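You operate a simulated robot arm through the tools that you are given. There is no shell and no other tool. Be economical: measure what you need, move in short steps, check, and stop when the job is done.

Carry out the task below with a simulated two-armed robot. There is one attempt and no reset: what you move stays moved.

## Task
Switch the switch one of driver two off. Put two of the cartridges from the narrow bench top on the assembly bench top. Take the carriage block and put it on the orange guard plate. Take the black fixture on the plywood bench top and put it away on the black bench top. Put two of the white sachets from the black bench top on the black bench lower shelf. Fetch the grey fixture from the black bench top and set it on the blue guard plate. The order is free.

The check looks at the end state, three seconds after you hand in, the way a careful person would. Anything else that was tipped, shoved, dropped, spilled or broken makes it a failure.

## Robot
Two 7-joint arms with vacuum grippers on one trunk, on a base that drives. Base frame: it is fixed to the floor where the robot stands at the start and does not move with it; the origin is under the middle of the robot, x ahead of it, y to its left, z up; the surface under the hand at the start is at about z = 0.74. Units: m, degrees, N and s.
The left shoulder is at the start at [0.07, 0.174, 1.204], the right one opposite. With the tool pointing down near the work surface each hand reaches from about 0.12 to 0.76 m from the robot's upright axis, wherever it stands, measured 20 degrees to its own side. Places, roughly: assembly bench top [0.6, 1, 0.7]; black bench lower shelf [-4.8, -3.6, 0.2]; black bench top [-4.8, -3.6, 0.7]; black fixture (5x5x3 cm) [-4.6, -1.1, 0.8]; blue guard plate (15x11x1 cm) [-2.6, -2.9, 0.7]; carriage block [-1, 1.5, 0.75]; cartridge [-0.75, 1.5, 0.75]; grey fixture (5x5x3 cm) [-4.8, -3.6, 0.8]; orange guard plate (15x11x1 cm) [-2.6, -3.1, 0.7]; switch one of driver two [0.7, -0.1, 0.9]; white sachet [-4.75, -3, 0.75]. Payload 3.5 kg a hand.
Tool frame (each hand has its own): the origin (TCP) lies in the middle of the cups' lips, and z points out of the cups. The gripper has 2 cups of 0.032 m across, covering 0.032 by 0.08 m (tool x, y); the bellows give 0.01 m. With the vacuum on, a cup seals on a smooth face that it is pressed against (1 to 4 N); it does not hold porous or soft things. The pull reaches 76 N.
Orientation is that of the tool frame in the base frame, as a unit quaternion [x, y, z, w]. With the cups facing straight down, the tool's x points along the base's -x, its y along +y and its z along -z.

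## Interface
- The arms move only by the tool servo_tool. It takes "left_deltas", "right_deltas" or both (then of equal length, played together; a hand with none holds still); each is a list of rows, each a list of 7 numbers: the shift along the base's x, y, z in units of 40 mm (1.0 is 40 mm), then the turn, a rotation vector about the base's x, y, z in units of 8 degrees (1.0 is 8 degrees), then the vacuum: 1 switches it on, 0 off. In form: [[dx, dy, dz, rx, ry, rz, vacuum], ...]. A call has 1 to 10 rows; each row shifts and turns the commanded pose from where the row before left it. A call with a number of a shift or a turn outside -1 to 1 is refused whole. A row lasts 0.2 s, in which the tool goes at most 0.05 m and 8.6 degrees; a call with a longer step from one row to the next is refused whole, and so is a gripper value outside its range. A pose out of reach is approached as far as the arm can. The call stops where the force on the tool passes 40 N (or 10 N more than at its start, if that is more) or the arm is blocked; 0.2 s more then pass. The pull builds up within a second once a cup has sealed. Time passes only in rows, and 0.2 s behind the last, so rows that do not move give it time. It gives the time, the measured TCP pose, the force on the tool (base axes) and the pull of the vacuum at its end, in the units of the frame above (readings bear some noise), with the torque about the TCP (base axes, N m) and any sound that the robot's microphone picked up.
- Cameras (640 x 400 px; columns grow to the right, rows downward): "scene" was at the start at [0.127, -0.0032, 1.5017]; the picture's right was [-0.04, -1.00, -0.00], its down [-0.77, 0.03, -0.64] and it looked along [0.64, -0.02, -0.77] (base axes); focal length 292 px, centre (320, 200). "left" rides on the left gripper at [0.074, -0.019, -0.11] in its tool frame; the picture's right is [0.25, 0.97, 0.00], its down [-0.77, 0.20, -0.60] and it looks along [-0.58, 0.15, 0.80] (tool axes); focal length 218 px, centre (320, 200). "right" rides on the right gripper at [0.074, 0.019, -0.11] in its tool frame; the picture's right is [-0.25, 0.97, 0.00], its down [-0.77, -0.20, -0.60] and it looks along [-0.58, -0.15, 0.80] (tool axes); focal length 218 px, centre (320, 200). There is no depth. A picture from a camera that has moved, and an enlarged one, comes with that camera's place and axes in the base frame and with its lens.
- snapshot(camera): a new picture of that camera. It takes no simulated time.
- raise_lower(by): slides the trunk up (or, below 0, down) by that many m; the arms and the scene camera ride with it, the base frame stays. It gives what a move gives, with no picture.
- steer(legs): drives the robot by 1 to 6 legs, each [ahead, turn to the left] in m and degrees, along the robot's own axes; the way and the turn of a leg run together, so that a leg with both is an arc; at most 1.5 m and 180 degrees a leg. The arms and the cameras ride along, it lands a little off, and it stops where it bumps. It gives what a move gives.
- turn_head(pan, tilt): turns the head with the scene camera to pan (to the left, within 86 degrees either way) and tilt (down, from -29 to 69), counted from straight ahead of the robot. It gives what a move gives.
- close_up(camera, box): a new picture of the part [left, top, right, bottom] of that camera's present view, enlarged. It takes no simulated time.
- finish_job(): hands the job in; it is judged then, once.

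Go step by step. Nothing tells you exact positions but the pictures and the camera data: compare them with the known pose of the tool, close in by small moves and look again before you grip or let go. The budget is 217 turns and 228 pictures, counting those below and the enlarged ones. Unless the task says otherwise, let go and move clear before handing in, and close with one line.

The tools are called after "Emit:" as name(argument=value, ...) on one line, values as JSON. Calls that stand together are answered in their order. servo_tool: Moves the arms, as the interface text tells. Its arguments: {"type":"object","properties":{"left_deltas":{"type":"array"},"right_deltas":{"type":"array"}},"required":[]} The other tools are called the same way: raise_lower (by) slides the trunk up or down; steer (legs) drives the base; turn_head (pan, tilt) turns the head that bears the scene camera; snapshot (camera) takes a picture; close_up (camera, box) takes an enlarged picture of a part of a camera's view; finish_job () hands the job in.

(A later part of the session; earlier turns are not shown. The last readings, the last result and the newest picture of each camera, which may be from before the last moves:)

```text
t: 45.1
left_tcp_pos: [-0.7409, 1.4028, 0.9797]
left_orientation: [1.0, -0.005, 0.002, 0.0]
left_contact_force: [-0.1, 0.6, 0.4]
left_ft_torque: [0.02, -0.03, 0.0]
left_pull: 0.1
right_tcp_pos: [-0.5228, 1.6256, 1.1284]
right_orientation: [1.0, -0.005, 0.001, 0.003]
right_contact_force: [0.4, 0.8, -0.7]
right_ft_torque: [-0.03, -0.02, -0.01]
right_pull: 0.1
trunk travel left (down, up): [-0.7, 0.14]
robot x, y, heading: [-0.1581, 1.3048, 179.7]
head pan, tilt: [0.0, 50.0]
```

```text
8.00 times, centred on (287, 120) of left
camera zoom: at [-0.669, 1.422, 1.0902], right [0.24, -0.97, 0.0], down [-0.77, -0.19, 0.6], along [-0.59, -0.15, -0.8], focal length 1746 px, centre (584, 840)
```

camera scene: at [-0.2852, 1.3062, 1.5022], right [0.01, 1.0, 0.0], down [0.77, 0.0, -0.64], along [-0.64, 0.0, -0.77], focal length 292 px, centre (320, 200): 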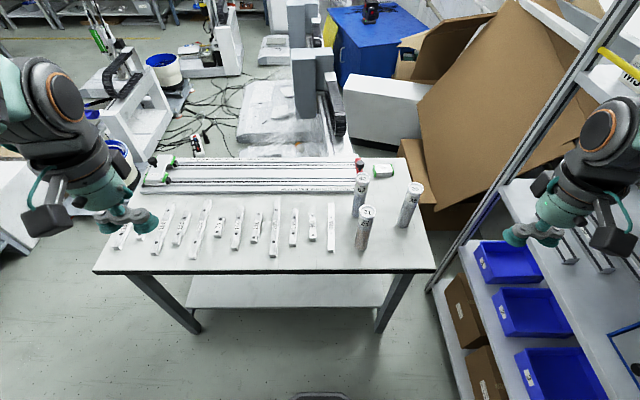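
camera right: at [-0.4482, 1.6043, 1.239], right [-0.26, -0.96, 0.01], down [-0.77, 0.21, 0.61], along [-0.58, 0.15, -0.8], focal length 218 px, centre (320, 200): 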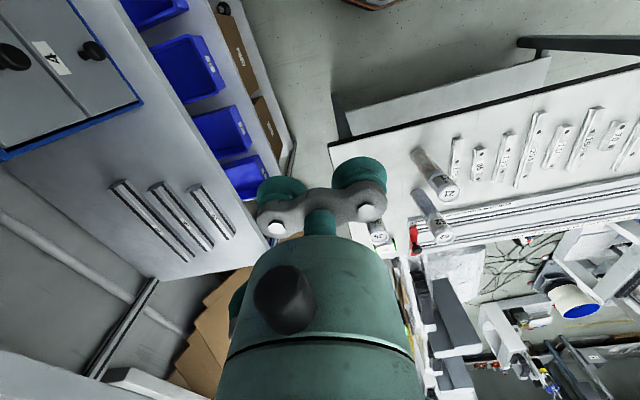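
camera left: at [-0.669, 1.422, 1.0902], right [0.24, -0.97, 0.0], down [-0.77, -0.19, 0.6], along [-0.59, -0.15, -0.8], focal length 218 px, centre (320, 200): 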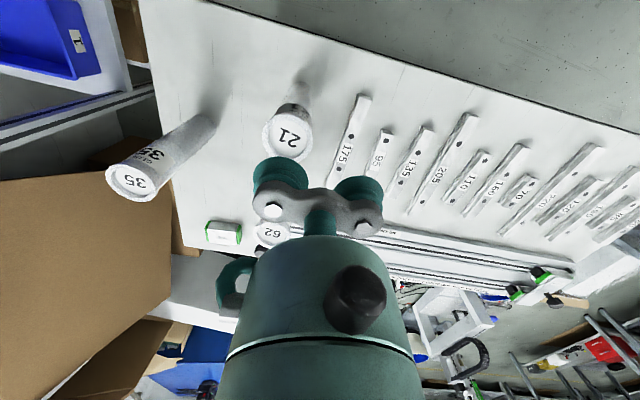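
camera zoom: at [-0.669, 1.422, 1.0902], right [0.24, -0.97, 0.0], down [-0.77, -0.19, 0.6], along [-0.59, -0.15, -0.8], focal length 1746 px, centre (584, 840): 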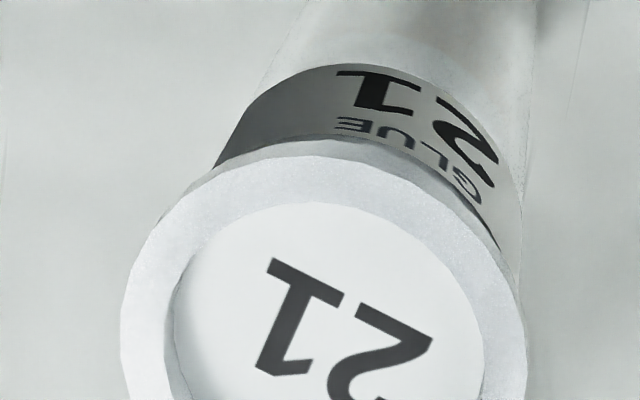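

Emit:
close_up(camera="left", box=[247, 110, 327, 160])

```text
8.00 times, centred on (287, 135) of left
camera zoom: at [-0.669, 1.422, 1.0902], right [0.24, -0.97, 0.0], down [-0.77, -0.19, 0.6], along [-0.59, -0.15, -0.8], focal length 1746 px, centre (584, 720)
```

zoom: 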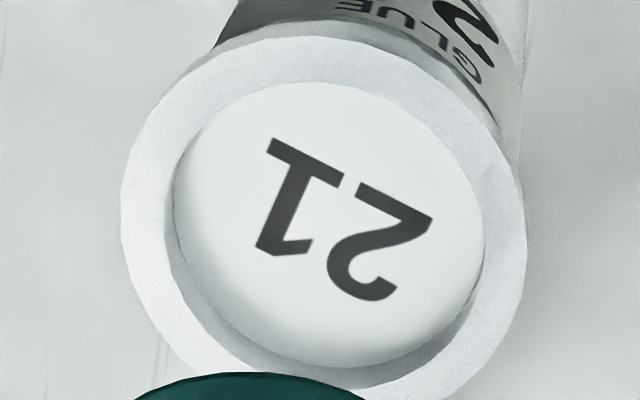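

The cap has a recessed disc about the size of a cup. I shift 3 mm in +x and 4.6 mm in +y and go down to about 2 cm above to refine.

Emit:
servo_tool(left_deltas=[[0.075, 0.115, -0.4, 0, 0, 0, 0], [0, 0, -0.4, 0, 0, 0, 0], [0, 0, -0.3, 0, 0, 0, 0], [0, 0, 0, 0, 0, 0, 0]])

Emit:
close_up(camera="left", box=[240, 120, 336, 180])

Emit:
close_up(camera="scene", box=[340, 170, 404, 220])

```text
t: 46.1
left_tcp_pos: [-0.7368, 1.4065, 0.935]
left_orientation: [1.0, -0.006, -0.001, 0.0]
left_contact_force: [-0.5, 0.0, 0.5]
left_ft_torque: [0.01, -0.02, 0.03]
left_pull: 0.1
right_tcp_pos: [-0.5219, 1.625, 1.1296]
right_orientation: [1.0, -0.005, -0.001, 0.003]
right_contact_force: [-0.1, 0.8, -0.3]
right_ft_torque: [0.02, 0.01, 0.02]
right_pull: 0.1
trunk travel left (down, up): [-0.7, 0.14]
robot x, y, heading: [-0.16, 1.3045, 179.6]
head pan, tilt: [0.0, 50.0]
```

```text
6.67 times, centred on (288, 150) of left
camera zoom: at [-0.6649, 1.4246, 1.0465], right [0.24, -0.97, 0.0], down [-0.77, -0.19, 0.61], along [-0.59, -0.15, -0.8], focal length 1455 px, centre (533, 533)
```

zoom: 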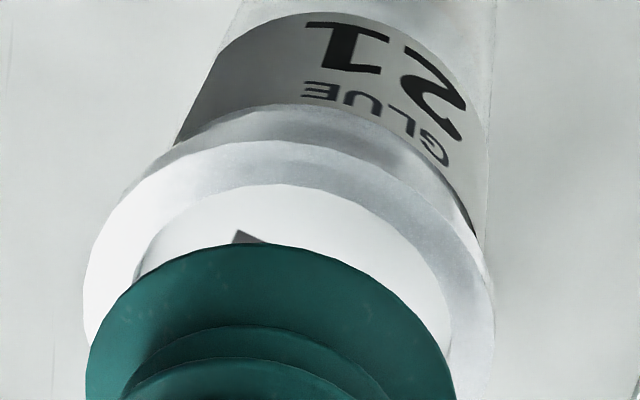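

```text
8.00 times, centred on (372, 195) of scene
camera zoom: at [-0.2854, 1.3068, 1.5021], right [0.01, 1.0, 0.0], down [0.77, 0.0, -0.64], along [-0.64, 0.0, -0.77], focal length 2339 px, centre (-96, 240)
```

zoom: 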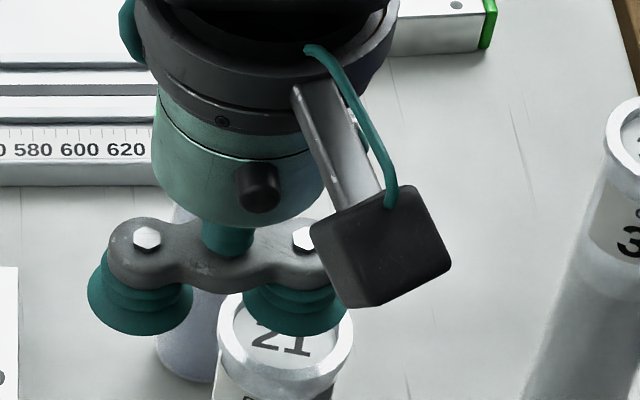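

Alignment is within about a millimetre. I switch the vacuum on and lower gently until it seals.

Emit:
servo_tool(left_deltas=[[0, 0.015, -0.3, 0, 0, 0, 1], [0, 0, -0.15, 0, 0, 0, 1], [0, 0, -0.05, 0, 0, 0, 1], [0, 0, -0.05, 0, 0, 0, 1], [0, 0, 0, 0, 0, 0, 1]])

Emit:
close_up(camera="scene", box=[340, 170, 404, 220])

```text
t: 47.3
left_tcp_pos: [-0.7379, 1.4066, 0.9137]
left_orientation: [1.0, -0.005, 0.0, 0.0]
left_contact_force: [-0.6, 0.4, 0.3]
left_ft_torque: [0.87, -0.01, -0.13]
left_pull: 37.9
right_tcp_pos: [-0.5219, 1.6242, 1.129]
right_orientation: [1.0, -0.005, -0.001, 0.003]
right_contact_force: [-0.3, -0.3, 0.0]
right_ft_torque: [0.01, 0.02, 0.05]
right_pull: 0.0
trunk travel left (down, up): [-0.7, 0.14]
robot x, y, heading: [-0.1568, 1.3093, 179.7]
head pan, tilt: [0.0, 50.0]
```

```text
8.00 times, centred on (372, 195) of scene
camera zoom: at [-0.2852, 1.3065, 1.5021], right [0.01, 1.0, 0.0], down [0.77, 0.0, -0.64], along [-0.64, 0.0, -0.77], focal length 2339 px, centre (-96, 240)
```

zoom: 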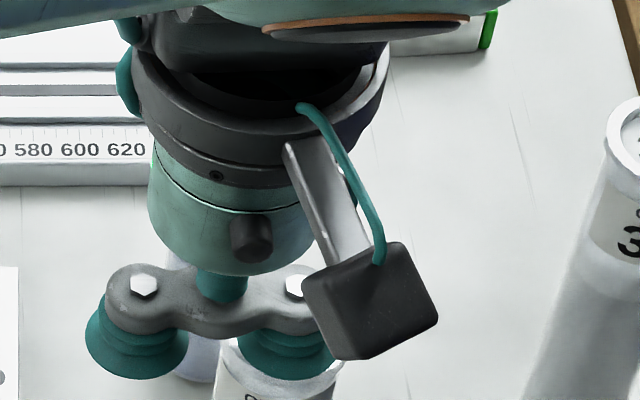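

Sealed with 37.9 N. I lift it straight up and carry it to the left, clear.

Emit:
servo_tool(left_deltas=[[0, 0, 0.3, 0, 0, 0, 1], [0, 0, 0.6, 0, 0, 0, 1], [0, 0, 0.8, 0, 0, 0, 1], [0, 0, 0.9, 0, 0, 0, 1], [0, 0, 0.9, 0, 0, 0, 1], [0, 0, 0.9, 0, 0, 0, 1], [0, 0, 0.9, 0, 0, 0, 1], [0, -0.3, 0.5, 0, 0, 0, 1], [0.2, -0.6, 0, 0, 0, 0, 1], [0.3, -0.8, 0, 0, 0, 0, 1]])

Emit:
servo_tool(left_deltas=[[0.6, -0.9, 0, 0, 0, 0, 1], [0.6, -0.9, 0, 0, 0, 0, 1], [0.6, -0.9, 0, 0, 0, 0, 1], [0.6, -0.9, 0, 0, 0, 0, 1], [0.6, -0.9, 0, 0, 0, 0, 1], [0.6, -0.6, 0, 0, 0, 0, 1], [0.4, -0.3, 0, 0, 0, 0, 1]])

Emit:
snapshot(camera="scene")

```text
t: 49.5
left_tcp_pos: [-0.7132, 1.3349, 1.1465]
left_orientation: [1.0, -0.007, -0.001, 0.0]
left_contact_force: [0.1, -0.8, -0.9]
left_ft_torque: [0.89, 0.02, -0.12]
left_pull: 37.8
left hand out of reach, approached as far as the arm can: row 7
right_tcp_pos: [-0.5207, 1.6217, 1.1303]
right_orientation: [1.0, -0.005, -0.003, 0.002]
right_contact_force: [0.2, 0.1, 0.7]
right_ft_torque: [0.04, -0.01, -0.01]
right_pull: 0.0
trunk travel left (down, up): [-0.7, 0.14]
robot x, y, heading: [-0.1578, 1.3071, 179.6]
head pan, tilt: [0.0, 50.0]
```

```text
t: 51.1
left_tcp_pos: [-0.5533, 1.1205, 1.1464]
left_orientation: [1.0, -0.006, 0.0, 0.0]
left_contact_force: [-0.3, -0.4, -0.9]
left_ft_torque: [0.82, 0.05, -0.14]
left_pull: 37.8
right_tcp_pos: [-0.522, 1.623, 1.1299]
right_orientation: [1.0, -0.006, -0.001, 0.003]
right_contact_force: [-0.2, -1.3, -0.4]
right_ft_torque: [0.02, 0.06, 0.06]
right_pull: 0.0
trunk travel left (down, up): [-0.7, 0.14]
robot x, y, heading: [-0.158, 1.3054, 179.6]
head pan, tilt: [0.0, 50.0]
```

```text
185 pictures are left
camera scene: at [-0.2842, 1.3058, 1.5022], right [0.01, 1.0, 0.0], down [0.77, 0.0, -0.64], along [-0.64, 0.0, -0.77], focal length 292 px, centre (320, 200)
```

scene: 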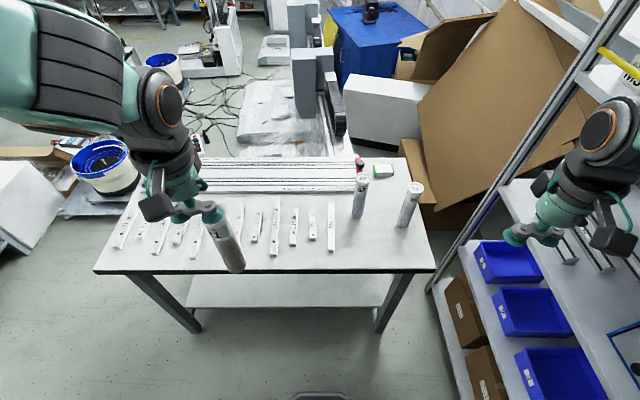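

Cartridge 21 hangs safely in the left hand. Now the right hand goes above cartridge 35.

Emit:
servo_tool(right_deltas=[[-0.73, -0.21, 0, 0, 0, 0, 0], [-0.73, -0.21, -0.4, 0, 0, 0, 0], [-0.73, -0.21, -0.4, 0, 0, 0, 0], [-0.73, -0.21, -0.5, 0, 0, 0, 0], [-0.73, -0.21, -0.5, 0, 0, 0, 0], [-0.73, -0.21, -0.5, 0, 0, 0, 0], [-0.73, -0.21, -0.5, 0, 0, 0, 0], [-0.73, -0.21, -0.5, 0, 0, 0, 0], [-0.73, -0.21, -0.4, 0, 0, 0, 0], [-0.73, -0.21, 0, 0, 0, 0, 0]])

Emit:
snapshot(camera="right")

Emit:
close_up(camera="scene", box=[340, 150, 468, 240])

```text
t: 53.3
left_tcp_pos: [-0.5557, 1.1215, 1.146]
left_orientation: [1.0, -0.006, 0.0, 0.0]
left_contact_force: [0.1, -0.2, -0.4]
left_ft_torque: [0.8, 0.0, -0.19]
left_pull: 37.6
right_tcp_pos: [-0.8154, 1.541, 0.9793]
right_orientation: [1.0, -0.005, -0.001, 0.002]
right_contact_force: [1.0, 0.1, 0.0]
right_ft_torque: [-0.02, 0.0, 0.03]
right_pull: 0.0
trunk travel left (down, up): [-0.7, 0.14]
robot x, y, heading: [-0.1613, 1.3044, 179.9]
head pan, tilt: [0.0, 50.0]
```

```text
184 pictures are left
camera right: at [-0.7418, 1.5213, 1.0904], right [-0.26, -0.96, 0.01], down [-0.77, 0.21, 0.6], along [-0.58, 0.15, -0.8], focal length 218 px, centre (320, 200)
```

right: 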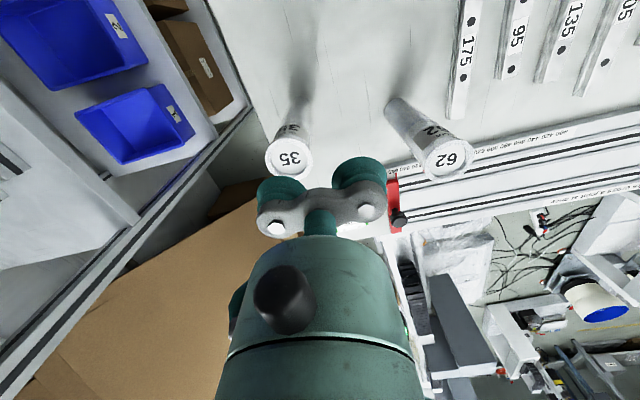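

```text
4.44 times, centred on (404, 195) of scene
camera zoom: at [-0.2865, 1.3062, 1.502], right [0.01, 1.0, 0.0], down [0.77, 0.0, -0.64], along [-0.64, 0.0, -0.77], focal length 1300 px, centre (-53, 222)
```

zoom: 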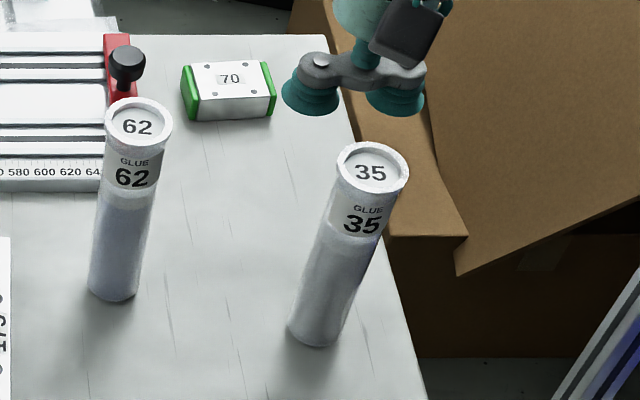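

Emit:
close_up(camera="right", box=[250, 130, 330, 180])

```text
8.00 times, centred on (290, 155) of right
camera zoom: at [-0.7418, 1.5213, 1.0904], right [-0.26, -0.96, 0.01], down [-0.77, 0.21, 0.6], along [-0.58, 0.15, -0.8], focal length 1746 px, centre (560, 560)
```

zoom: 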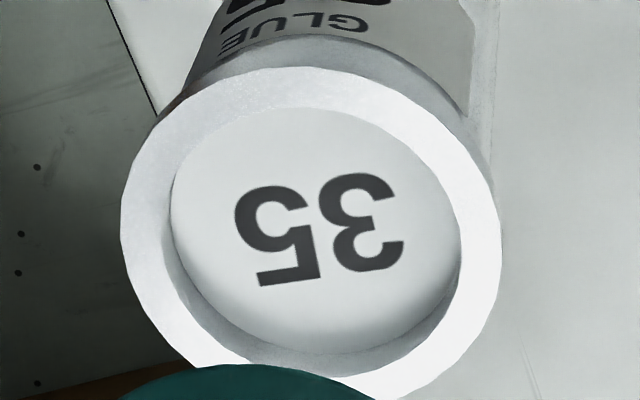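

Emit:
servo_tool(right_deltas=[[-0.085, 0.135, -0.4, 0, 0, 0, 0], [0, 0, -0.4, 0, 0, 0, 0], [0, 0, -0.3, 0, 0, 0, 0], [0, 0, 0, 0, 0, 0, 0]])

Emit:
close_up(camera="right", box=[240, 120, 336, 180])

Emit:
close_up(camera="scene", box=[380, 150, 444, 200])

```text
t: 54.3
left_tcp_pos: [-0.554, 1.1214, 1.1471]
left_orientation: [1.0, -0.006, 0.0, 0.0]
left_contact_force: [0.7, -0.7, -1.5]
left_ft_torque: [0.82, 0.0, -0.15]
left_pull: 37.8
right_tcp_pos: [-0.8185, 1.5463, 0.9363]
right_orientation: [1.0, -0.005, -0.001, 0.003]
right_contact_force: [-0.2, 0.3, -0.2]
right_ft_torque: [0.01, 0.0, -0.02]
right_pull: 0.1
trunk travel left (down, up): [-0.7, 0.14]
robot x, y, heading: [-0.1562, 1.3074, 179.6]
head pan, tilt: [0.0, 50.0]
```

```text
6.67 times, centred on (288, 150) of right
camera zoom: at [-0.7441, 1.5267, 1.0475], right [-0.26, -0.96, 0.01], down [-0.77, 0.21, 0.6], along [-0.58, 0.15, -0.8], focal length 1455 px, centre (533, 533)
```

zoom: 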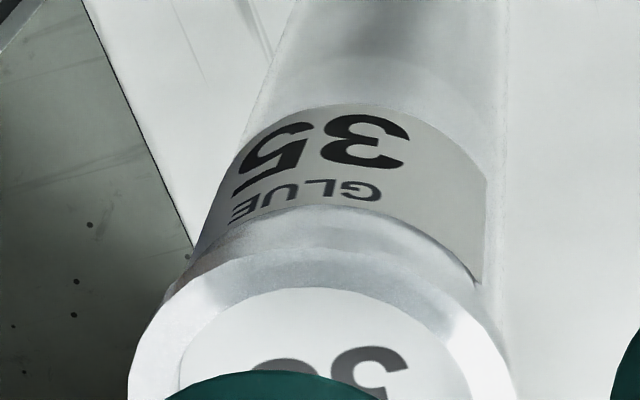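

```text
8.00 times, centred on (412, 175) of scene
camera zoom: at [-0.2854, 1.3065, 1.5021], right [0.01, 1.0, 0.0], down [0.77, 0.0, -0.64], along [-0.64, 0.0, -0.77], focal length 2339 px, centre (-416, 400)
```

zoom: 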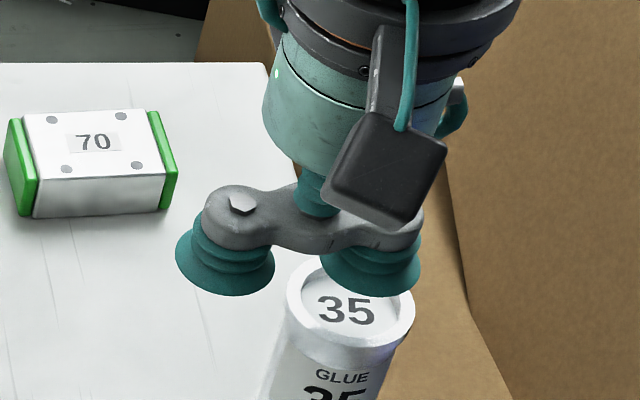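

Well aligned. Lower with vacuum on.

Emit:
servo_tool(right_deltas=[[0, 0, -0.3, 0, 0, 0, 1], [0, 0, -0.15, 0, 0, 0, 1], [0, 0, -0.07, 0, 0, 0, 1], [0, 0, -0.05, 0, 0, 0, 1], [0, 0, 0, 0, 0, 0, 1]])

```text
t: 55.5
left_tcp_pos: [-0.555, 1.1209, 1.1465]
left_orientation: [1.0, -0.006, 0.0, 0.001]
left_contact_force: [-0.5, 0.4, -1.2]
left_ft_torque: [0.81, 0.03, -0.13]
left_pull: 37.7
right_tcp_pos: [-0.8177, 1.5448, 0.9139]
right_orientation: [1.0, -0.005, -0.001, 0.002]
right_contact_force: [-0.6, 0.0, 0.1]
right_ft_torque: [0.85, 0.01, -0.1]
right_pull: 38.1
trunk travel left (down, up): [-0.7, 0.14]
robot x, y, heading: [-0.1581, 1.3056, 179.7]
head pan, tilt: [0.0, 50.0]
```

Sealed. I lift it and bring it back toward the robot.

Emit:
servo_tool(right_deltas=[[0, 0, 0.3, 0, 0, 0, 1], [0, 0, 0.6, 0, 0, 0, 1], [0, 0, 0.8, 0, 0, 0, 1], [0.3, 0, 0.8, 0, 0, 0, 1], [0.5, 0, 0.8, 0, 0, 0, 1], [0.7, 0, 0.8, 0, 0, 0, 1], [0.8, 0, 0.8, 0, 0, 0, 1], [0.9, 0, 0.5, 0, 0, 0, 1], [0.9, 0, 0, 0, 0, 0, 1], [0.9, 0, 0, 0, 0, 0, 1]])

Emit:
servo_tool(right_deltas=[[0.9, 0, 0, 0, 0, 0, 1], [0.9, 0, 0, 0, 0, 0, 1], [0.5, 0, 0, 0, 0, 0, 1]], left_deltas=[[0.6, 0, 0, 0, 0, 0, 1], [0.5, 0, 0, 0, 0, 0, 1], [0.3, 0, 0, 0, 0, 0, 1]])

Emit:
snapshot(camera="scene")

```text
t: 57.7
left_tcp_pos: [-0.553, 1.1208, 1.1474]
left_orientation: [1.0, -0.006, -0.002, 0.0]
left_contact_force: [-0.3, -0.8, -0.2]
left_ft_torque: [0.83, 0.02, -0.16]
left_pull: 38.1
right_tcp_pos: [-0.6162, 1.5451, 1.1304]
right_orientation: [1.0, -0.004, -0.001, 0.002]
right_contact_force: [0.1, 0.2, -1.5]
right_ft_torque: [0.88, 0.03, -0.11]
right_pull: 37.7
trunk travel left (down, up): [-0.7, 0.14]
robot x, y, heading: [-0.1582, 1.3042, 179.6]
head pan, tilt: [0.0, 50.0]
```

```text
t: 58.5
left_tcp_pos: [-0.499, 1.1239, 1.1443]
left_orientation: [1.0, -0.006, 0.0, 0.001]
left_contact_force: [-1.3, 0.6, -0.5]
left_ft_torque: [0.8, 0.03, -0.15]
left_pull: 37.9
right_tcp_pos: [-0.5255, 1.5482, 1.1288]
right_orientation: [1.0, -0.005, -0.001, 0.004]
right_contact_force: [0.0, 0.0, -1.3]
right_ft_torque: [0.84, -0.01, -0.08]
right_pull: 37.8
trunk travel left (down, up): [-0.7, 0.14]
robot x, y, heading: [-0.1545, 1.3098, 179.7]
head pan, tilt: [0.0, 50.0]
```

```text
179 pictures are left
camera scene: at [-0.2861, 1.309, 1.5021], right [0.01, 1.0, 0.0], down [0.77, -0.01, -0.64], along [-0.64, 0.0, -0.77], focal length 292 px, centre (320, 200)
```

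scene: 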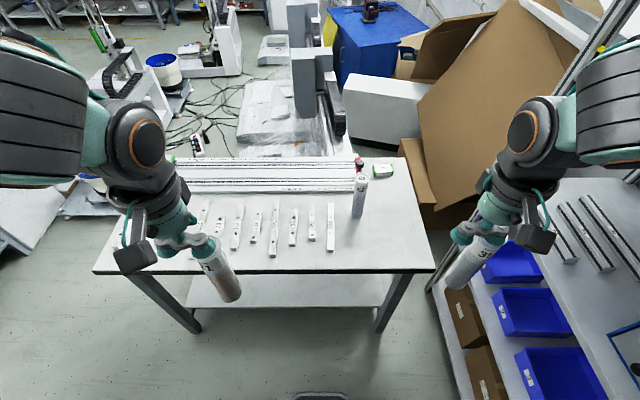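

Both cartridges are held. I turn, drive to the free area of the assembly bench, and face it.

Emit:
steer(legs=[[0, 90], [0.75, 0], [0, 90]])

Emit:
turn_head(pan=0, tilt=50)

Emit:
snapshot(camera="scene")

```text
t: 70.2
left_tcp_pos: [0.1733, 0.743, 1.1441]
left_orientation: [0.0, 1.0, 0.0, 0.002]
left_contact_force: [0.3, -1.2, -1.1]
left_ft_torque: [0.02, 0.02, 0.0]
left_pull: 0.1
right_tcp_pos: [0.206, 0.3172, 1.1295]
right_orientation: [-0.001, 1.0, 0.003, 0.001]
right_contact_force: [0.4, 0.5, -2.3]
right_ft_torque: [-0.81, -0.07, -0.14]
right_pull: 38.3
trunk travel left (down, up): [-0.7, 0.14]
robot x, y, heading: [-0.1667, 0.5528, 0.4]
head pan, tilt: [0.0, 50.0]
```

```text
t: 70.8
left_tcp_pos: [0.1735, 0.7426, 1.1463]
left_orientation: [-0.001, 1.0, 0.0, 0.0]
left_contact_force: [0.4, 0.8, 0.7]
left_ft_torque: [-0.01, 0.0, -0.01]
left_pull: 0.0
right_tcp_pos: [0.2059, 0.3182, 1.1292]
right_orientation: [0.0, 1.0, 0.002, 0.0]
right_contact_force: [0.1, -0.2, -1.0]
right_ft_torque: [-0.81, -0.03, -0.13]
right_pull: 37.8
trunk travel left (down, up): [-0.7, 0.14]
robot x, y, heading: [-0.1646, 0.5509, 0.2]
head pan, tilt: [0.0, 50.0]
```

```text
178 pictures are left
camera scene: at [-0.037, 0.554, 1.5022], right [0.01, -1.0, 0.0], down [-0.77, -0.01, -0.64], along [0.64, 0.0, -0.77], focal length 292 px, centre (320, 200)
```

scene: 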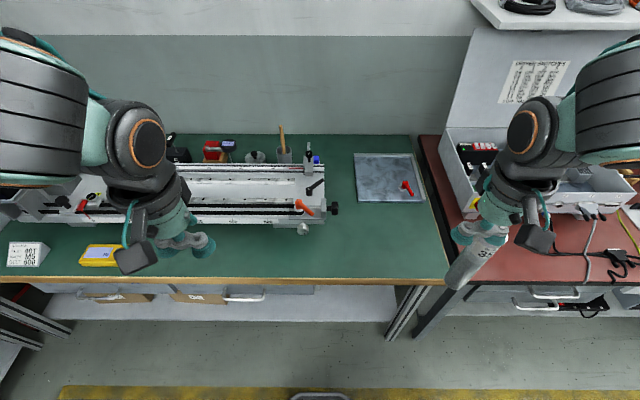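

The left hand has lost its cartridge during the drive. I must find it; I look down around the aisle.

Emit:
turn_head(pan=80, tilt=45)

Emit:
snapshot(camera="scene")

Emit:
turn_head(pan=-80, tilt=50)

Emit:
snapshot(camera="scene")

Emit:
snapshot(camera="left")

```text
t: 72.3
left_tcp_pos: [0.173, 0.7437, 1.1447]
left_orientation: [0.0, 1.0, 0.0, 0.002]
left_contact_force: [0.6, 0.4, 0.6]
left_ft_torque: [-0.02, 0.02, 0.02]
left_pull: 0.1
right_tcp_pos: [0.2062, 0.3179, 1.1284]
right_orientation: [0.0, 1.0, 0.002, 0.001]
right_contact_force: [-0.4, 0.4, -1.2]
right_ft_torque: [-0.81, -0.07, -0.11]
right_pull: 37.7
trunk travel left (down, up): [-0.7, 0.14]
robot x, y, heading: [-0.1619, 0.5532, 0.5]
head pan, tilt: [80.0, 45.0]
```

```text
177 pictures are left
camera scene: at [-0.1003, 0.6336, 1.5091], right [0.99, -0.17, 0.0], down [-0.12, -0.7, -0.71], along [0.12, 0.7, -0.71], focal length 292 px, centre (320, 200)
```

scene: 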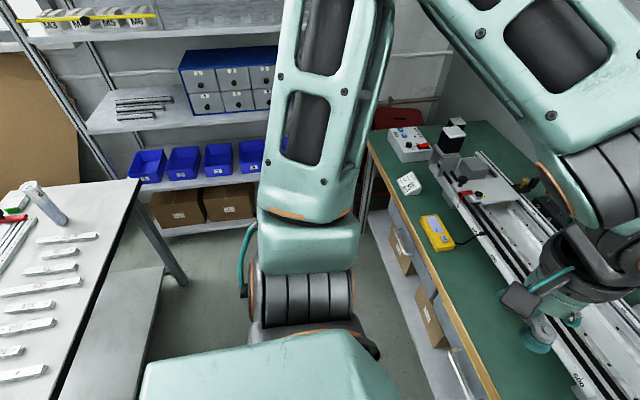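

```text
t: 74.8
left_tcp_pos: [0.1741, 0.7427, 1.1442]
left_orientation: [-0.001, 1.0, 0.0, 0.001]
left_contact_force: [0.1, 0.5, -0.2]
left_ft_torque: [0.0, -0.01, 0.01]
left_pull: 0.1
right_tcp_pos: [0.2073, 0.3181, 1.1287]
right_orientation: [-0.001, 1.0, 0.002, 0.001]
right_contact_force: [0.4, -0.1, -1.1]
right_ft_torque: [-0.82, -0.05, -0.16]
right_pull: 37.9
trunk travel left (down, up): [-0.7, 0.14]
robot x, y, heading: [-0.1653, 0.5541, 0.3]
head pan, tilt: [-80.0, 50.0]
```

```text
176 pictures are left
camera scene: at [-0.1001, 0.4777, 1.5022], right [-0.98, -0.18, 0.0], down [-0.14, 0.75, -0.64], along [0.12, -0.63, -0.77], focal length 292 px, centre (320, 200)
```

scene: 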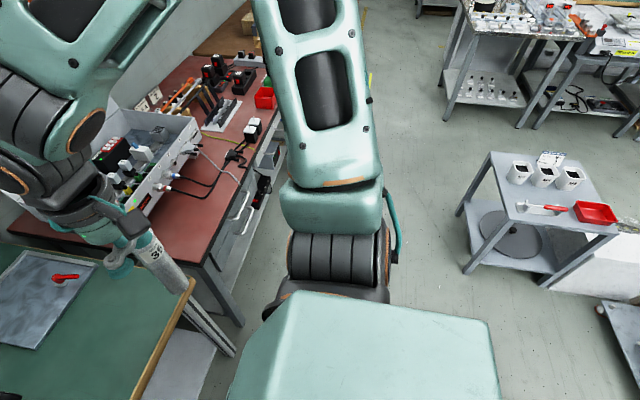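

```text
175 pictures are left
camera left: at [0.0983, 0.723, 1.2556], right [-0.25, 0.97, 0.0], down [0.77, 0.2, 0.61], along [0.59, 0.15, -0.8], focal length 218 px, centre (320, 200)
```

left: 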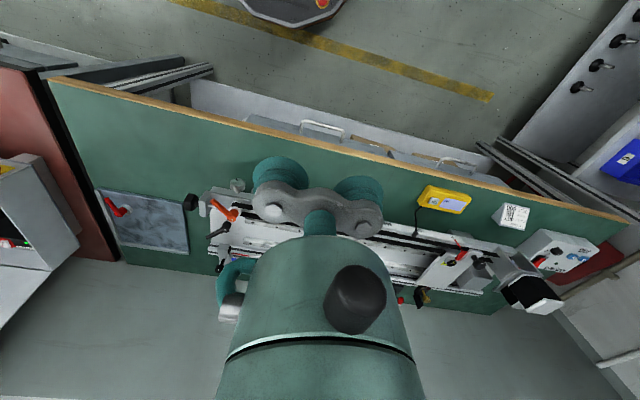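

It isn't in view yet. First I set the right hand's cartridge safely down on the free green area around [0.44, 0.40].

Emit:
servo_tool(right_deltas=[[0.73, 0.33, 0, 0, 0, 0, 1], [0.73, 0.33, 0, 0, 0, 0, 1], [0.73, 0.33, 0, 0, 0, 0, 1], [0.73, 0.33, 0, 0, 0, 0, 1], [0.73, 0.33, -0.3, 0, 0, 0, 1], [0.73, 0.33, -0.5, 0, 0, 0, 1], [0.73, 0.33, -0.7, 0, 0, 0, 1], [0.73, 0.33, -0.8, 0, 0, 0, 1], [0, 0, -0.9, 0, 0, 0, 1], [0, 0, -0.8, 0, 0, 0, 1]])

Emit:
turn_head(pan=-20, tilt=50)

Emit:
snapshot(camera="scene")

```text
t: 77.0
left_tcp_pos: [0.1748, 0.7432, 1.1452]
left_orientation: [0.0, 1.0, 0.0, 0.0]
left_contact_force: [-0.2, 0.0, 0.3]
left_ft_torque: [0.01, 0.02, 0.01]
left_pull: 0.0
right_tcp_pos: [0.4424, 0.4232, 0.9695]
right_orientation: [0.0, 1.0, 0.003, 0.001]
right_contact_force: [0.3, 0.2, -1.4]
right_ft_torque: [-0.79, -0.02, -0.14]
right_pull: 37.6
trunk travel left (down, up): [-0.7, 0.14]
robot x, y, heading: [-0.1663, 0.5538, 0.6]
head pan, tilt: [-80.0, 50.0]
```

```text
t: 78.3
left_tcp_pos: [0.1742, 0.742, 1.1449]
left_orientation: [0.0, 1.0, 0.0, 0.001]
left_contact_force: [-0.3, -0.2, -0.6]
left_ft_torque: [-0.01, 0.03, 0.0]
left_pull: 0.1
right_tcp_pos: [0.4412, 0.4231, 0.9718]
right_orientation: [-0.001, 1.0, 0.002, 0.0]
right_contact_force: [0.3, -0.3, -0.7]
right_ft_torque: [-0.86, -0.04, -0.11]
right_pull: 37.7
trunk travel left (down, up): [-0.7, 0.14]
robot x, y, heading: [-0.1627, 0.5552, 0.4]
head pan, tilt: [-20.0, 50.0]
```

```text
174 pictures are left
camera scene: at [-0.0414, 0.5276, 1.5022], right [-0.34, -0.94, 0.0], down [-0.72, 0.26, -0.64], along [0.61, -0.22, -0.77], focal length 292 px, centre (320, 200)
```

scene: 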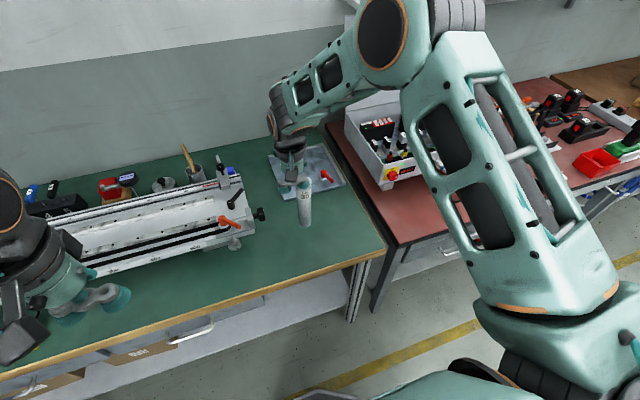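

Good free spot. I lower it until it touches.

Emit:
servo_tool(right_deltas=[[0, 0, -0.6, 0, 0, 0, 1], [0, 0, -0.4, 0, 0, 0, 1], [0, 0, -0.15, 0, 0, 0, 1], [0, 0, -0.05, 0, 0, 0, 1], [0, 0, 0, 0, 0, 0, 1]])

Emit:
snapshot(camera="scene")

```text
t: 79.5
left_tcp_pos: [0.1738, 0.7422, 1.1452]
left_orientation: [0.0, 1.0, 0.001, 0.002]
left_contact_force: [0.0, 0.1, -0.9]
left_ft_torque: [-0.01, 0.01, 0.0]
left_pull: 0.1
right_tcp_pos: [0.4391, 0.4225, 0.9204]
right_orientation: [-0.001, 1.0, 0.003, 0.001]
right_contact_force: [-0.3, -0.7, -1.4]
right_ft_torque: [-0.83, -0.05, -0.12]
right_pull: 37.5
trunk travel left (down, up): [-0.7, 0.14]
robot x, y, heading: [-0.1652, 0.5566, 0.4]
head pan, tilt: [-20.0, 50.0]
```

```text
173 pictures are left
camera scene: at [-0.0415, 0.5276, 1.5022], right [-0.34, -0.94, 0.0], down [-0.72, 0.26, -0.64], along [0.61, -0.22, -0.77], focal length 292 px, centre (320, 200)
```

scene: 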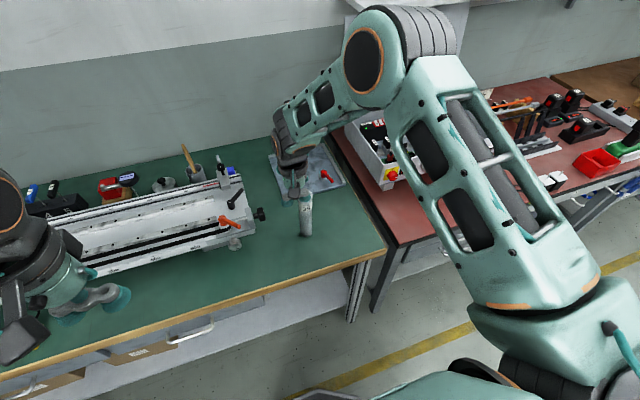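

Emit:
servo_tool(right_deltas=[[0, 0, -0.06, 0, 0, 0, 1], [0, 0, -0.06, 0, 0, 0, 1], [0, 0, -0.05, 0, 0, 0, 1], [0, 0, 0, 0, 0, 0, 1]])

Emit:
close_up(camera="scene", box=[260, 160, 356, 240])

```text
t: 80.5
left_tcp_pos: [0.1741, 0.7422, 1.1452]
left_orientation: [0.0, 1.0, 0.0, 0.001]
left_contact_force: [0.3, -0.1, -0.5]
left_ft_torque: [-0.04, 0.0, 0.0]
left_pull: 0.1
right_tcp_pos: [0.4393, 0.4215, 0.9131]
right_orientation: [-0.001, 1.0, 0.003, 0.001]
right_contact_force: [-1.1, -0.3, -0.6]
right_ft_torque: [-0.86, -0.05, -0.13]
right_pull: 37.5
trunk travel left (down, up): [-0.7, 0.14]
robot x, y, heading: [-0.1643, 0.5538, 0.3]
head pan, tilt: [-20.0, 50.0]
```

```text
5.00 times, centred on (308, 200) of scene
camera zoom: at [-0.0414, 0.5276, 1.5022], right [-0.34, -0.94, 0.0], down [-0.72, 0.26, -0.64], along [0.61, -0.22, -0.77], focal length 1462 px, centre (380, 200)
```

zoom: 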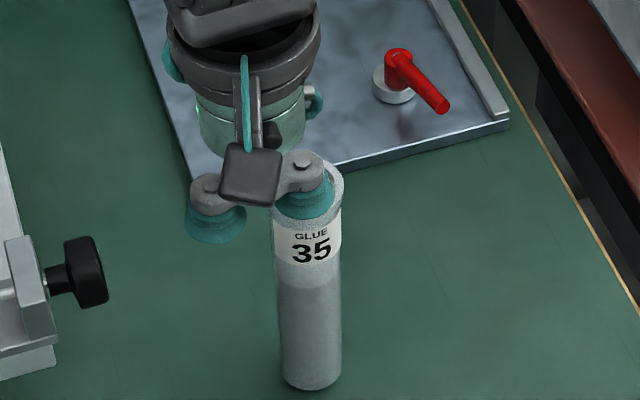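

Emit:
servo_tool(right_deltas=[[0, 0, -0.05, 0, 0, 0, 1], [0, 0, -0.05, 0, 0, 0, 1], [0, 0, 0, 0, 0, 0, 1]])

```text
t: 81.3
left_tcp_pos: [0.1731, 0.7441, 1.1459]
left_orientation: [0.0, 1.0, 0.001, 0.001]
left_contact_force: [-0.1, 0.7, -0.7]
left_ft_torque: [0.02, -0.01, 0.0]
left_pull: 0.0
right_tcp_pos: [0.4386, 0.4247, 0.9123]
right_orientation: [-0.001, 1.0, 0.003, 0.002]
right_contact_force: [-0.4, 0.7, 13.8]
right_ft_torque: [-1.15, -0.09, -0.17]
right_pull: 37.4
trunk travel left (down, up): [-0.7, 0.14]
robot x, y, heading: [-0.1658, 0.5524, 0.1]
head pan, tilt: [-20.0, 50.0]
```

Contact made. I ease up 1.5 mm, release, wait and rise straight.

Emit:
servo_tool(right_deltas=[[0, 0, 0.04, 0, 0, 0, 1], [0, 0, 0, 0, 0, 0, 0], [0, 0, 0, 0, 0, 0, 0], [0, 0, 0, 0, 0, 0, 0], [0, 0, 0.1, 0, 0, 0, 0], [0, 0, 0.3, 0, 0, 0, 0], [0, 0, 0.6, 0, 0, 0, 0], [0, 0, 0.9, 0, 0, 0, 0], [0, 0, 0.9, 0, 0, 0, 0], [0, 0, 0.9, 0, 0, 0, 0]])

Emit:
snapshot(camera="scene")

```text
t: 83.5
left_tcp_pos: [0.1716, 0.7428, 1.1452]
left_orientation: [-0.001, 1.0, 0.0, 0.001]
left_contact_force: [0.3, -0.2, -0.1]
left_ft_torque: [0.01, 0.03, 0.02]
left_pull: 0.0
right_tcp_pos: [0.4408, 0.4234, 1.0597]
right_orientation: [-0.001, 1.0, 0.003, 0.001]
right_contact_force: [-0.4, -0.2, -0.2]
right_ft_torque: [-0.01, 0.01, 0.01]
right_pull: 0.1
trunk travel left (down, up): [-0.7, 0.14]
robot x, y, heading: [-0.1652, 0.5558, 0.3]
head pan, tilt: [-20.0, 50.0]
```

```text
171 pictures are left
camera scene: at [-0.0426, 0.5277, 1.5022], right [-0.34, -0.94, 0.0], down [-0.72, 0.26, -0.64], along [0.61, -0.22, -0.77], focal length 292 px, centre (320, 200)
```

scene: 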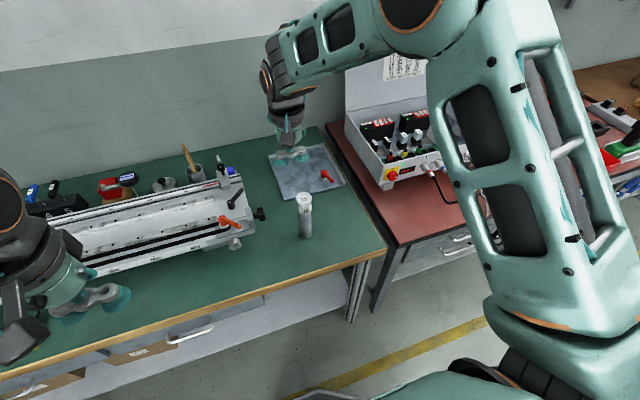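

Cartridge 35 stands on the assembly bench. I tuck the right hand and turn to search for 21.

Emit:
servo_tool(right_deltas=[[0, 0, 0.8, 0, 0, 0, 0], [-0.5, -0.3, 0.8, 0, 0, 0, 0], [-0.8, -0.5, 0.4, 0, 0, 0, 0], [-0.8, -0.5, 0, 0, 0, 0, 0], [-0.8, -0.5, 0, 0, 0, 0, 0], [-0.8, -0.5, 0, 0, 0, 0, 0], [-0.8, -0.5, 0, 0, 0, 0, 0], [-0.8, -0.5, 0, 0, 0, 0, 0], [-0.5, -0.5, 0, 0, 0, 0, 0]])

Emit:
steer(legs=[[0, 130]])

Emit:
turn_head(pan=0, tilt=50)

Emit:
snapshot(camera="scene")

Emit:
turn_head(pan=70, tilt=35)

Emit:
snapshot(camera="scene")

```text
t: 85.5
left_tcp_pos: [0.1731, 0.7389, 1.1453]
left_orientation: [0.0, 1.0, 0.002, 0.001]
left_contact_force: [0.4, 0.4, -0.6]
left_ft_torque: [0.01, 0.0, 0.01]
left_pull: 0.0
right_tcp_pos: [0.2091, 0.2696, 1.1362]
right_orientation: [-0.001, 1.0, 0.004, 0.002]
right_contact_force: [0.1, -0.4, -0.3]
right_ft_torque: [0.02, -0.03, 0.02]
right_pull: 0.0
trunk travel left (down, up): [-0.7, 0.14]
robot x, y, heading: [-0.1634, 0.5554, 0.4]
head pan, tilt: [-20.0, 50.0]
```

```text
t: 91.2
left_tcp_pos: [-0.5258, 0.692, 1.1451]
left_orientation: [0.906, -0.424, 0.0, -0.002]
left_contact_force: [1.1, 0.2, 0.9]
left_ft_torque: [-0.01, -0.01, 0.02]
left_pull: 0.0
right_tcp_pos: [-0.1854, 1.0203, 1.1375]
right_orientation: [0.906, -0.424, -0.002, 0.002]
right_contact_force: [-0.1, -0.3, 0.6]
right_ft_torque: [0.02, 0.01, -0.02]
right_pull: 0.2
trunk travel left (down, up): [-0.7, 0.14]
robot x, y, heading: [-0.1662, 0.5538, 130.0]
head pan, tilt: [-20.0, 50.0]
```

```text
t: 92.1
left_tcp_pos: [-0.5255, 0.6928, 1.1454]
left_orientation: [0.905, -0.425, -0.001, 0.0]
left_contact_force: [-0.2, 0.0, -0.2]
left_ft_torque: [0.02, -0.03, -0.01]
left_pull: 0.0
right_tcp_pos: [-0.1846, 1.0193, 1.138]
right_orientation: [0.906, -0.424, -0.001, 0.002]
right_contact_force: [-0.5, 0.3, 0.3]
right_ft_torque: [0.02, 0.02, -0.02]
right_pull: 0.0
trunk travel left (down, up): [-0.7, 0.14]
robot x, y, heading: [-0.1622, 0.5523, 130.3]
head pan, tilt: [0.0, 50.0]
```

```text
170 pictures are left
camera scene: at [-0.2457, 0.6505, 1.5022], right [0.77, 0.64, 0.0], down [0.49, -0.59, -0.64], along [-0.41, 0.49, -0.77], focal length 292 px, centre (320, 200)
```

scene: 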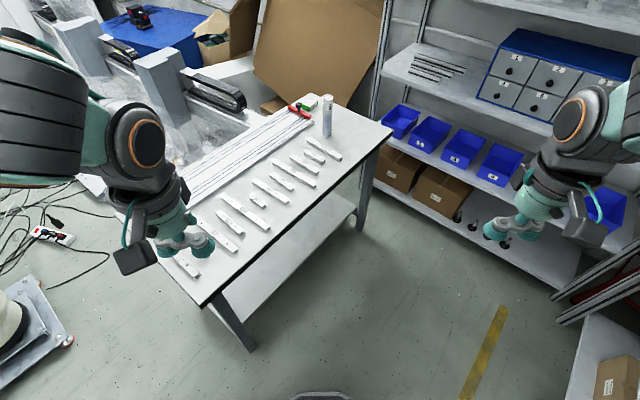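

```text
t: 93.5
left_tcp_pos: [-0.5248, 0.693, 1.1451]
left_orientation: [0.905, -0.425, -0.001, 0.0]
left_contact_force: [0.0, -0.1, 0.3]
left_ft_torque: [0.01, 0.03, -0.01]
left_pull: 0.1
right_tcp_pos: [-0.1845, 1.0205, 1.1354]
right_orientation: [0.906, -0.424, -0.002, 0.002]
right_contact_force: [0.4, 0.1, 0.2]
right_ft_torque: [0.0, 0.0, -0.02]
right_pull: 0.0
trunk travel left (down, up): [-0.7, 0.14]
robot x, y, heading: [-0.1646, 0.5546, 130.2]
head pan, tilt: [70.0, 35.0]
```

```text
169 pictures are left
camera scene: at [-0.279, 0.5614, 1.5239], right [-0.34, 0.94, 0.0], down [0.54, 0.2, -0.82], along [-0.77, -0.28, -0.57], focal length 292 px, centre (320, 200)
```

scene: 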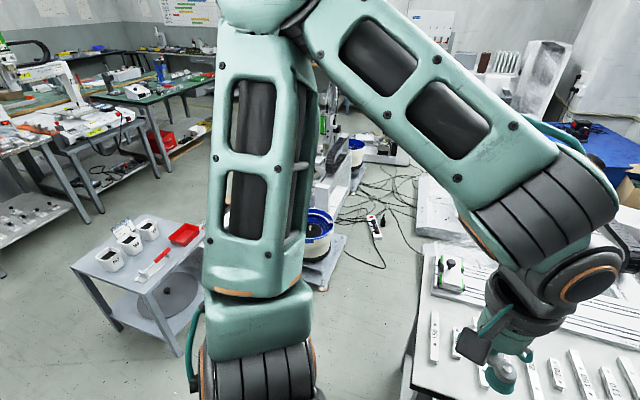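

Not in view yet. I turn further and look at the remaining floor.

Emit:
steer(legs=[[0, 110]])

Emit:
turn_head(pan=0, tilt=45)

Emit:
snapshot(camera="scene")

Emit:
turn_head(pan=40, tilt=55)

Emit:
snapshot(camera="scene")

Emit:
turn_head(pan=-45, tilt=45)

Emit:
snapshot(camera="scene")

```text
t: 98.4
left_tcp_pos: [-0.1816, 0.1662, 1.1446]
left_orientation: [0.874, 0.486, -0.001, 0.0]
left_contact_force: [-0.4, -0.3, 0.7]
left_ft_torque: [-0.05, 0.01, 0.0]
left_pull: 0.1
right_tcp_pos: [-0.6015, 0.3866, 1.1365]
right_orientation: [0.874, 0.487, 0.001, 0.003]
right_contact_force: [0.0, 0.5, 0.0]
right_ft_torque: [0.02, 0.02, -0.01]
right_pull: 0.1
trunk travel left (down, up): [-0.7, 0.14]
robot x, y, heading: [-0.162, 0.5501, -121.7]
head pan, tilt: [70.0, 35.0]
```

```text
t: 99.8
left_tcp_pos: [-0.1829, 0.167, 1.1455]
left_orientation: [0.874, 0.486, -0.001, 0.001]
left_contact_force: [-0.6, 0.3, 0.5]
left_ft_torque: [-0.03, 0.01, 0.02]
left_pull: 0.0
right_tcp_pos: [-0.6014, 0.3863, 1.1371]
right_orientation: [0.874, 0.487, 0.001, 0.002]
right_contact_force: [0.7, -0.4, 0.6]
right_ft_torque: [0.03, 0.01, -0.03]
right_pull: 0.0
trunk travel left (down, up): [-0.7, 0.14]
robot x, y, heading: [-0.1632, 0.5495, -121.3]
head pan, tilt: [0.0, 45.0]
```

```text
168 pictures are left
camera scene: at [-0.2329, 0.441, 1.5091], right [-0.85, 0.52, 0.0], down [0.37, 0.6, -0.71], along [-0.37, -0.6, -0.71], focal length 292 px, centre (320, 200)
```

scene: 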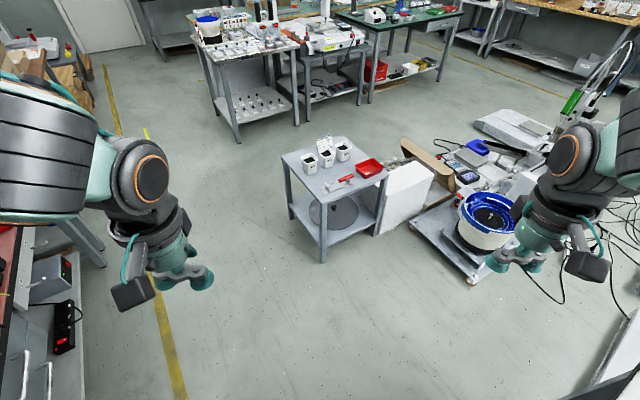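

```text
t: 100.9
left_tcp_pos: [-0.1826, 0.167, 1.1456]
left_orientation: [0.874, 0.485, -0.001, 0.001]
left_contact_force: [0.3, 0.0, -0.7]
left_ft_torque: [-0.03, -0.02, 0.02]
left_pull: 0.0
right_tcp_pos: [-0.6004, 0.3862, 1.1378]
right_orientation: [0.873, 0.487, 0.0, 0.003]
right_contact_force: [0.1, -0.6, -0.5]
right_ft_torque: [0.02, 0.0, 0.04]
right_pull: 0.1
trunk travel left (down, up): [-0.7, 0.14]
robot x, y, heading: [-0.1652, 0.5546, -121.4]
head pan, tilt: [40.0, 55.0]
```

```text
167 pictures are left
camera scene: at [-0.1799, 0.439, 1.4957], right [-0.99, -0.15, 0.0], down [-0.12, 0.81, -0.57], along [0.08, -0.57, -0.82], focal length 292 px, centre (320, 200)
```

scene: 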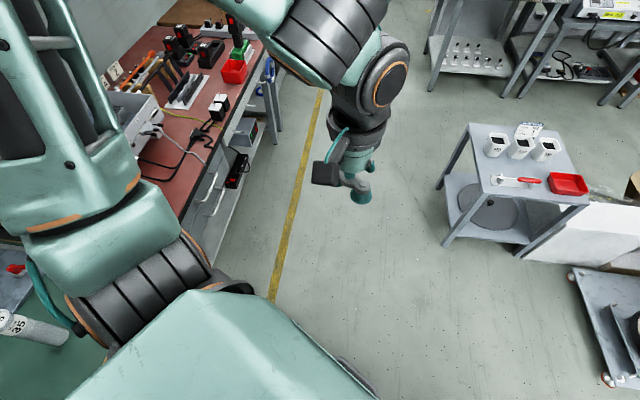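

```text
t: 102.5
left_tcp_pos: [-0.1824, 0.1672, 1.1459]
left_orientation: [0.874, 0.486, -0.001, 0.0]
left_contact_force: [-0.3, 0.4, 0.2]
left_ft_torque: [0.03, -0.02, 0.0]
left_pull: 0.0
right_tcp_pos: [-0.601, 0.3857, 1.1371]
right_orientation: [0.874, 0.486, 0.001, 0.003]
right_contact_force: [0.0, -0.9, -0.8]
right_ft_torque: [-0.03, 0.0, 0.02]
right_pull: 0.1
trunk travel left (down, up): [-0.7, 0.14]
robot x, y, heading: [-0.1621, 0.555, -121.5]
head pan, tilt: [-45.0, 45.0]
```

```text
166 pictures are left
camera scene: at [-0.2695, 0.4914, 1.5091], right [-0.23, 0.97, 0.0], down [0.69, 0.17, -0.71], along [-0.69, -0.16, -0.71], focal length 292 px, centre (320, 200)
```

scene: 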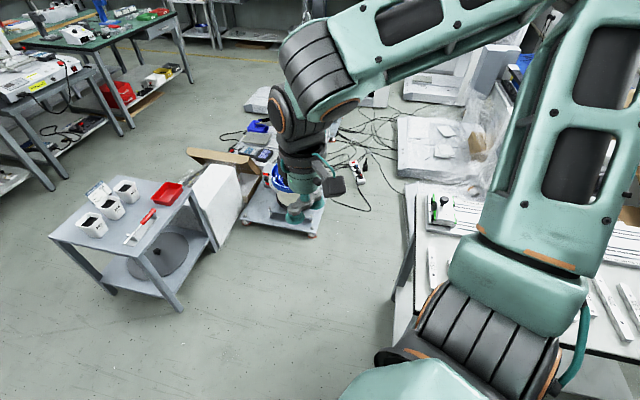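

Still missing. I look straight down around my own base and under the benches.

Emit:
turn_head(pan=0, tilt=69)

Emit:
snapshot(camera="scene")

Emit:
turn_head(pan=86, tilt=40)

Emit:
snapshot(camera="scene")

Emit:
turn_head(pan=-86, tilt=40)

Emit:
snapshot(camera="scene")

```text
t: 103.6
left_tcp_pos: [-0.1828, 0.1674, 1.1455]
left_orientation: [0.874, 0.486, -0.001, 0.0]
left_contact_force: [0.4, -0.2, 0.3]
left_ft_torque: [0.0, 0.0, -0.01]
left_pull: 0.1
right_tcp_pos: [-0.6014, 0.3861, 1.1377]
right_orientation: [0.873, 0.487, 0.001, 0.002]
right_contact_force: [-0.4, 0.4, 0.1]
right_ft_torque: [0.01, -0.01, -0.05]
right_pull: 0.1
trunk travel left (down, up): [-0.7, 0.14]
robot x, y, heading: [-0.1617, 0.5553, -121.7]
head pan, tilt: [0.0, 68.8]
```

```text
165 pictures are left
camera scene: at [-0.2197, 0.4627, 1.4802], right [-0.85, 0.52, 0.0], down [0.49, 0.79, -0.36], along [-0.19, -0.31, -0.93], focal length 292 px, centre (320, 200)
```

scene: 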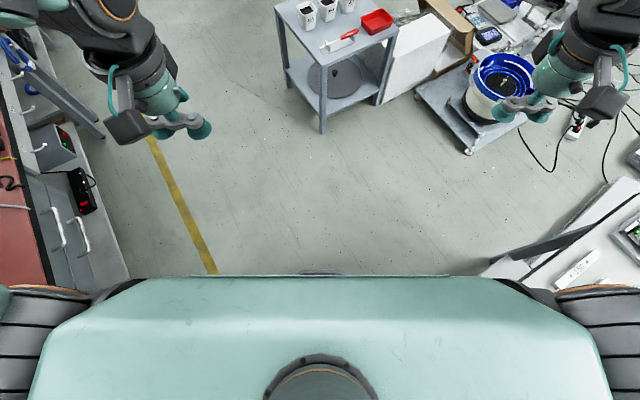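

```text
t: 105.2
left_tcp_pos: [-0.1824, 0.1678, 1.1453]
left_orientation: [0.874, 0.486, -0.001, 0.0]
left_contact_force: [-0.3, -0.8, 1.5]
left_ft_torque: [0.02, -0.03, 0.0]
left_pull: 0.0
right_tcp_pos: [-0.6008, 0.3866, 1.1367]
right_orientation: [0.874, 0.487, 0.0, 0.002]
right_contact_force: [0.0, -0.7, 0.7]
right_ft_torque: [0.01, 0.01, -0.03]
right_pull: 0.1
trunk travel left (down, up): [-0.7, 0.14]
robot x, y, heading: [-0.1616, 0.5551, -121.6]
head pan, tilt: [85.9, 40.0]
```

```text
164 pictures are left
camera scene: at [-0.1213, 0.4608, 1.5163], right [-0.58, -0.81, 0.0], down [-0.52, 0.37, -0.77], along [0.62, -0.45, -0.64], focal length 292 px, centre (320, 200)
```

scene: 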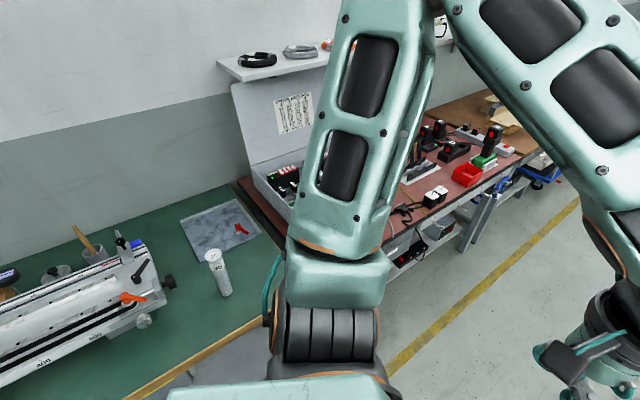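

```text
t: 107.8
left_tcp_pos: [-0.1814, 0.167, 1.1452]
left_orientation: [0.874, 0.486, 0.0, 0.0]
left_contact_force: [-0.7, 0.0, 0.0]
left_ft_torque: [0.02, -0.01, -0.02]
left_pull: 0.1
right_tcp_pos: [-0.6007, 0.3844, 1.1373]
right_orientation: [0.874, 0.487, 0.001, 0.002]
right_contact_force: [-0.6, -0.2, -1.1]
right_ft_torque: [0.02, -0.02, -0.04]
right_pull: 0.1
trunk travel left (down, up): [-0.7, 0.14]
robot x, y, heading: [-0.1611, 0.554, -121.5]
head pan, tilt: [-85.9, 40.0]
```

```text
163 pictures are left
camera scene: at [-0.2658, 0.5496, 1.5163], right [0.46, 0.89, 0.0], down [0.57, -0.3, -0.77], along [-0.68, 0.35, -0.64], focal length 292 px, centre (320, 200)
```

scene: 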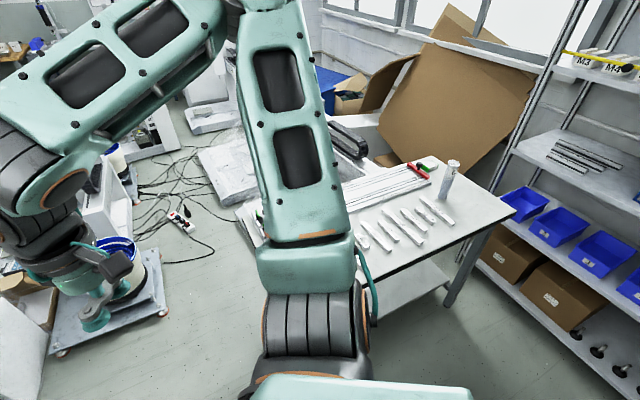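

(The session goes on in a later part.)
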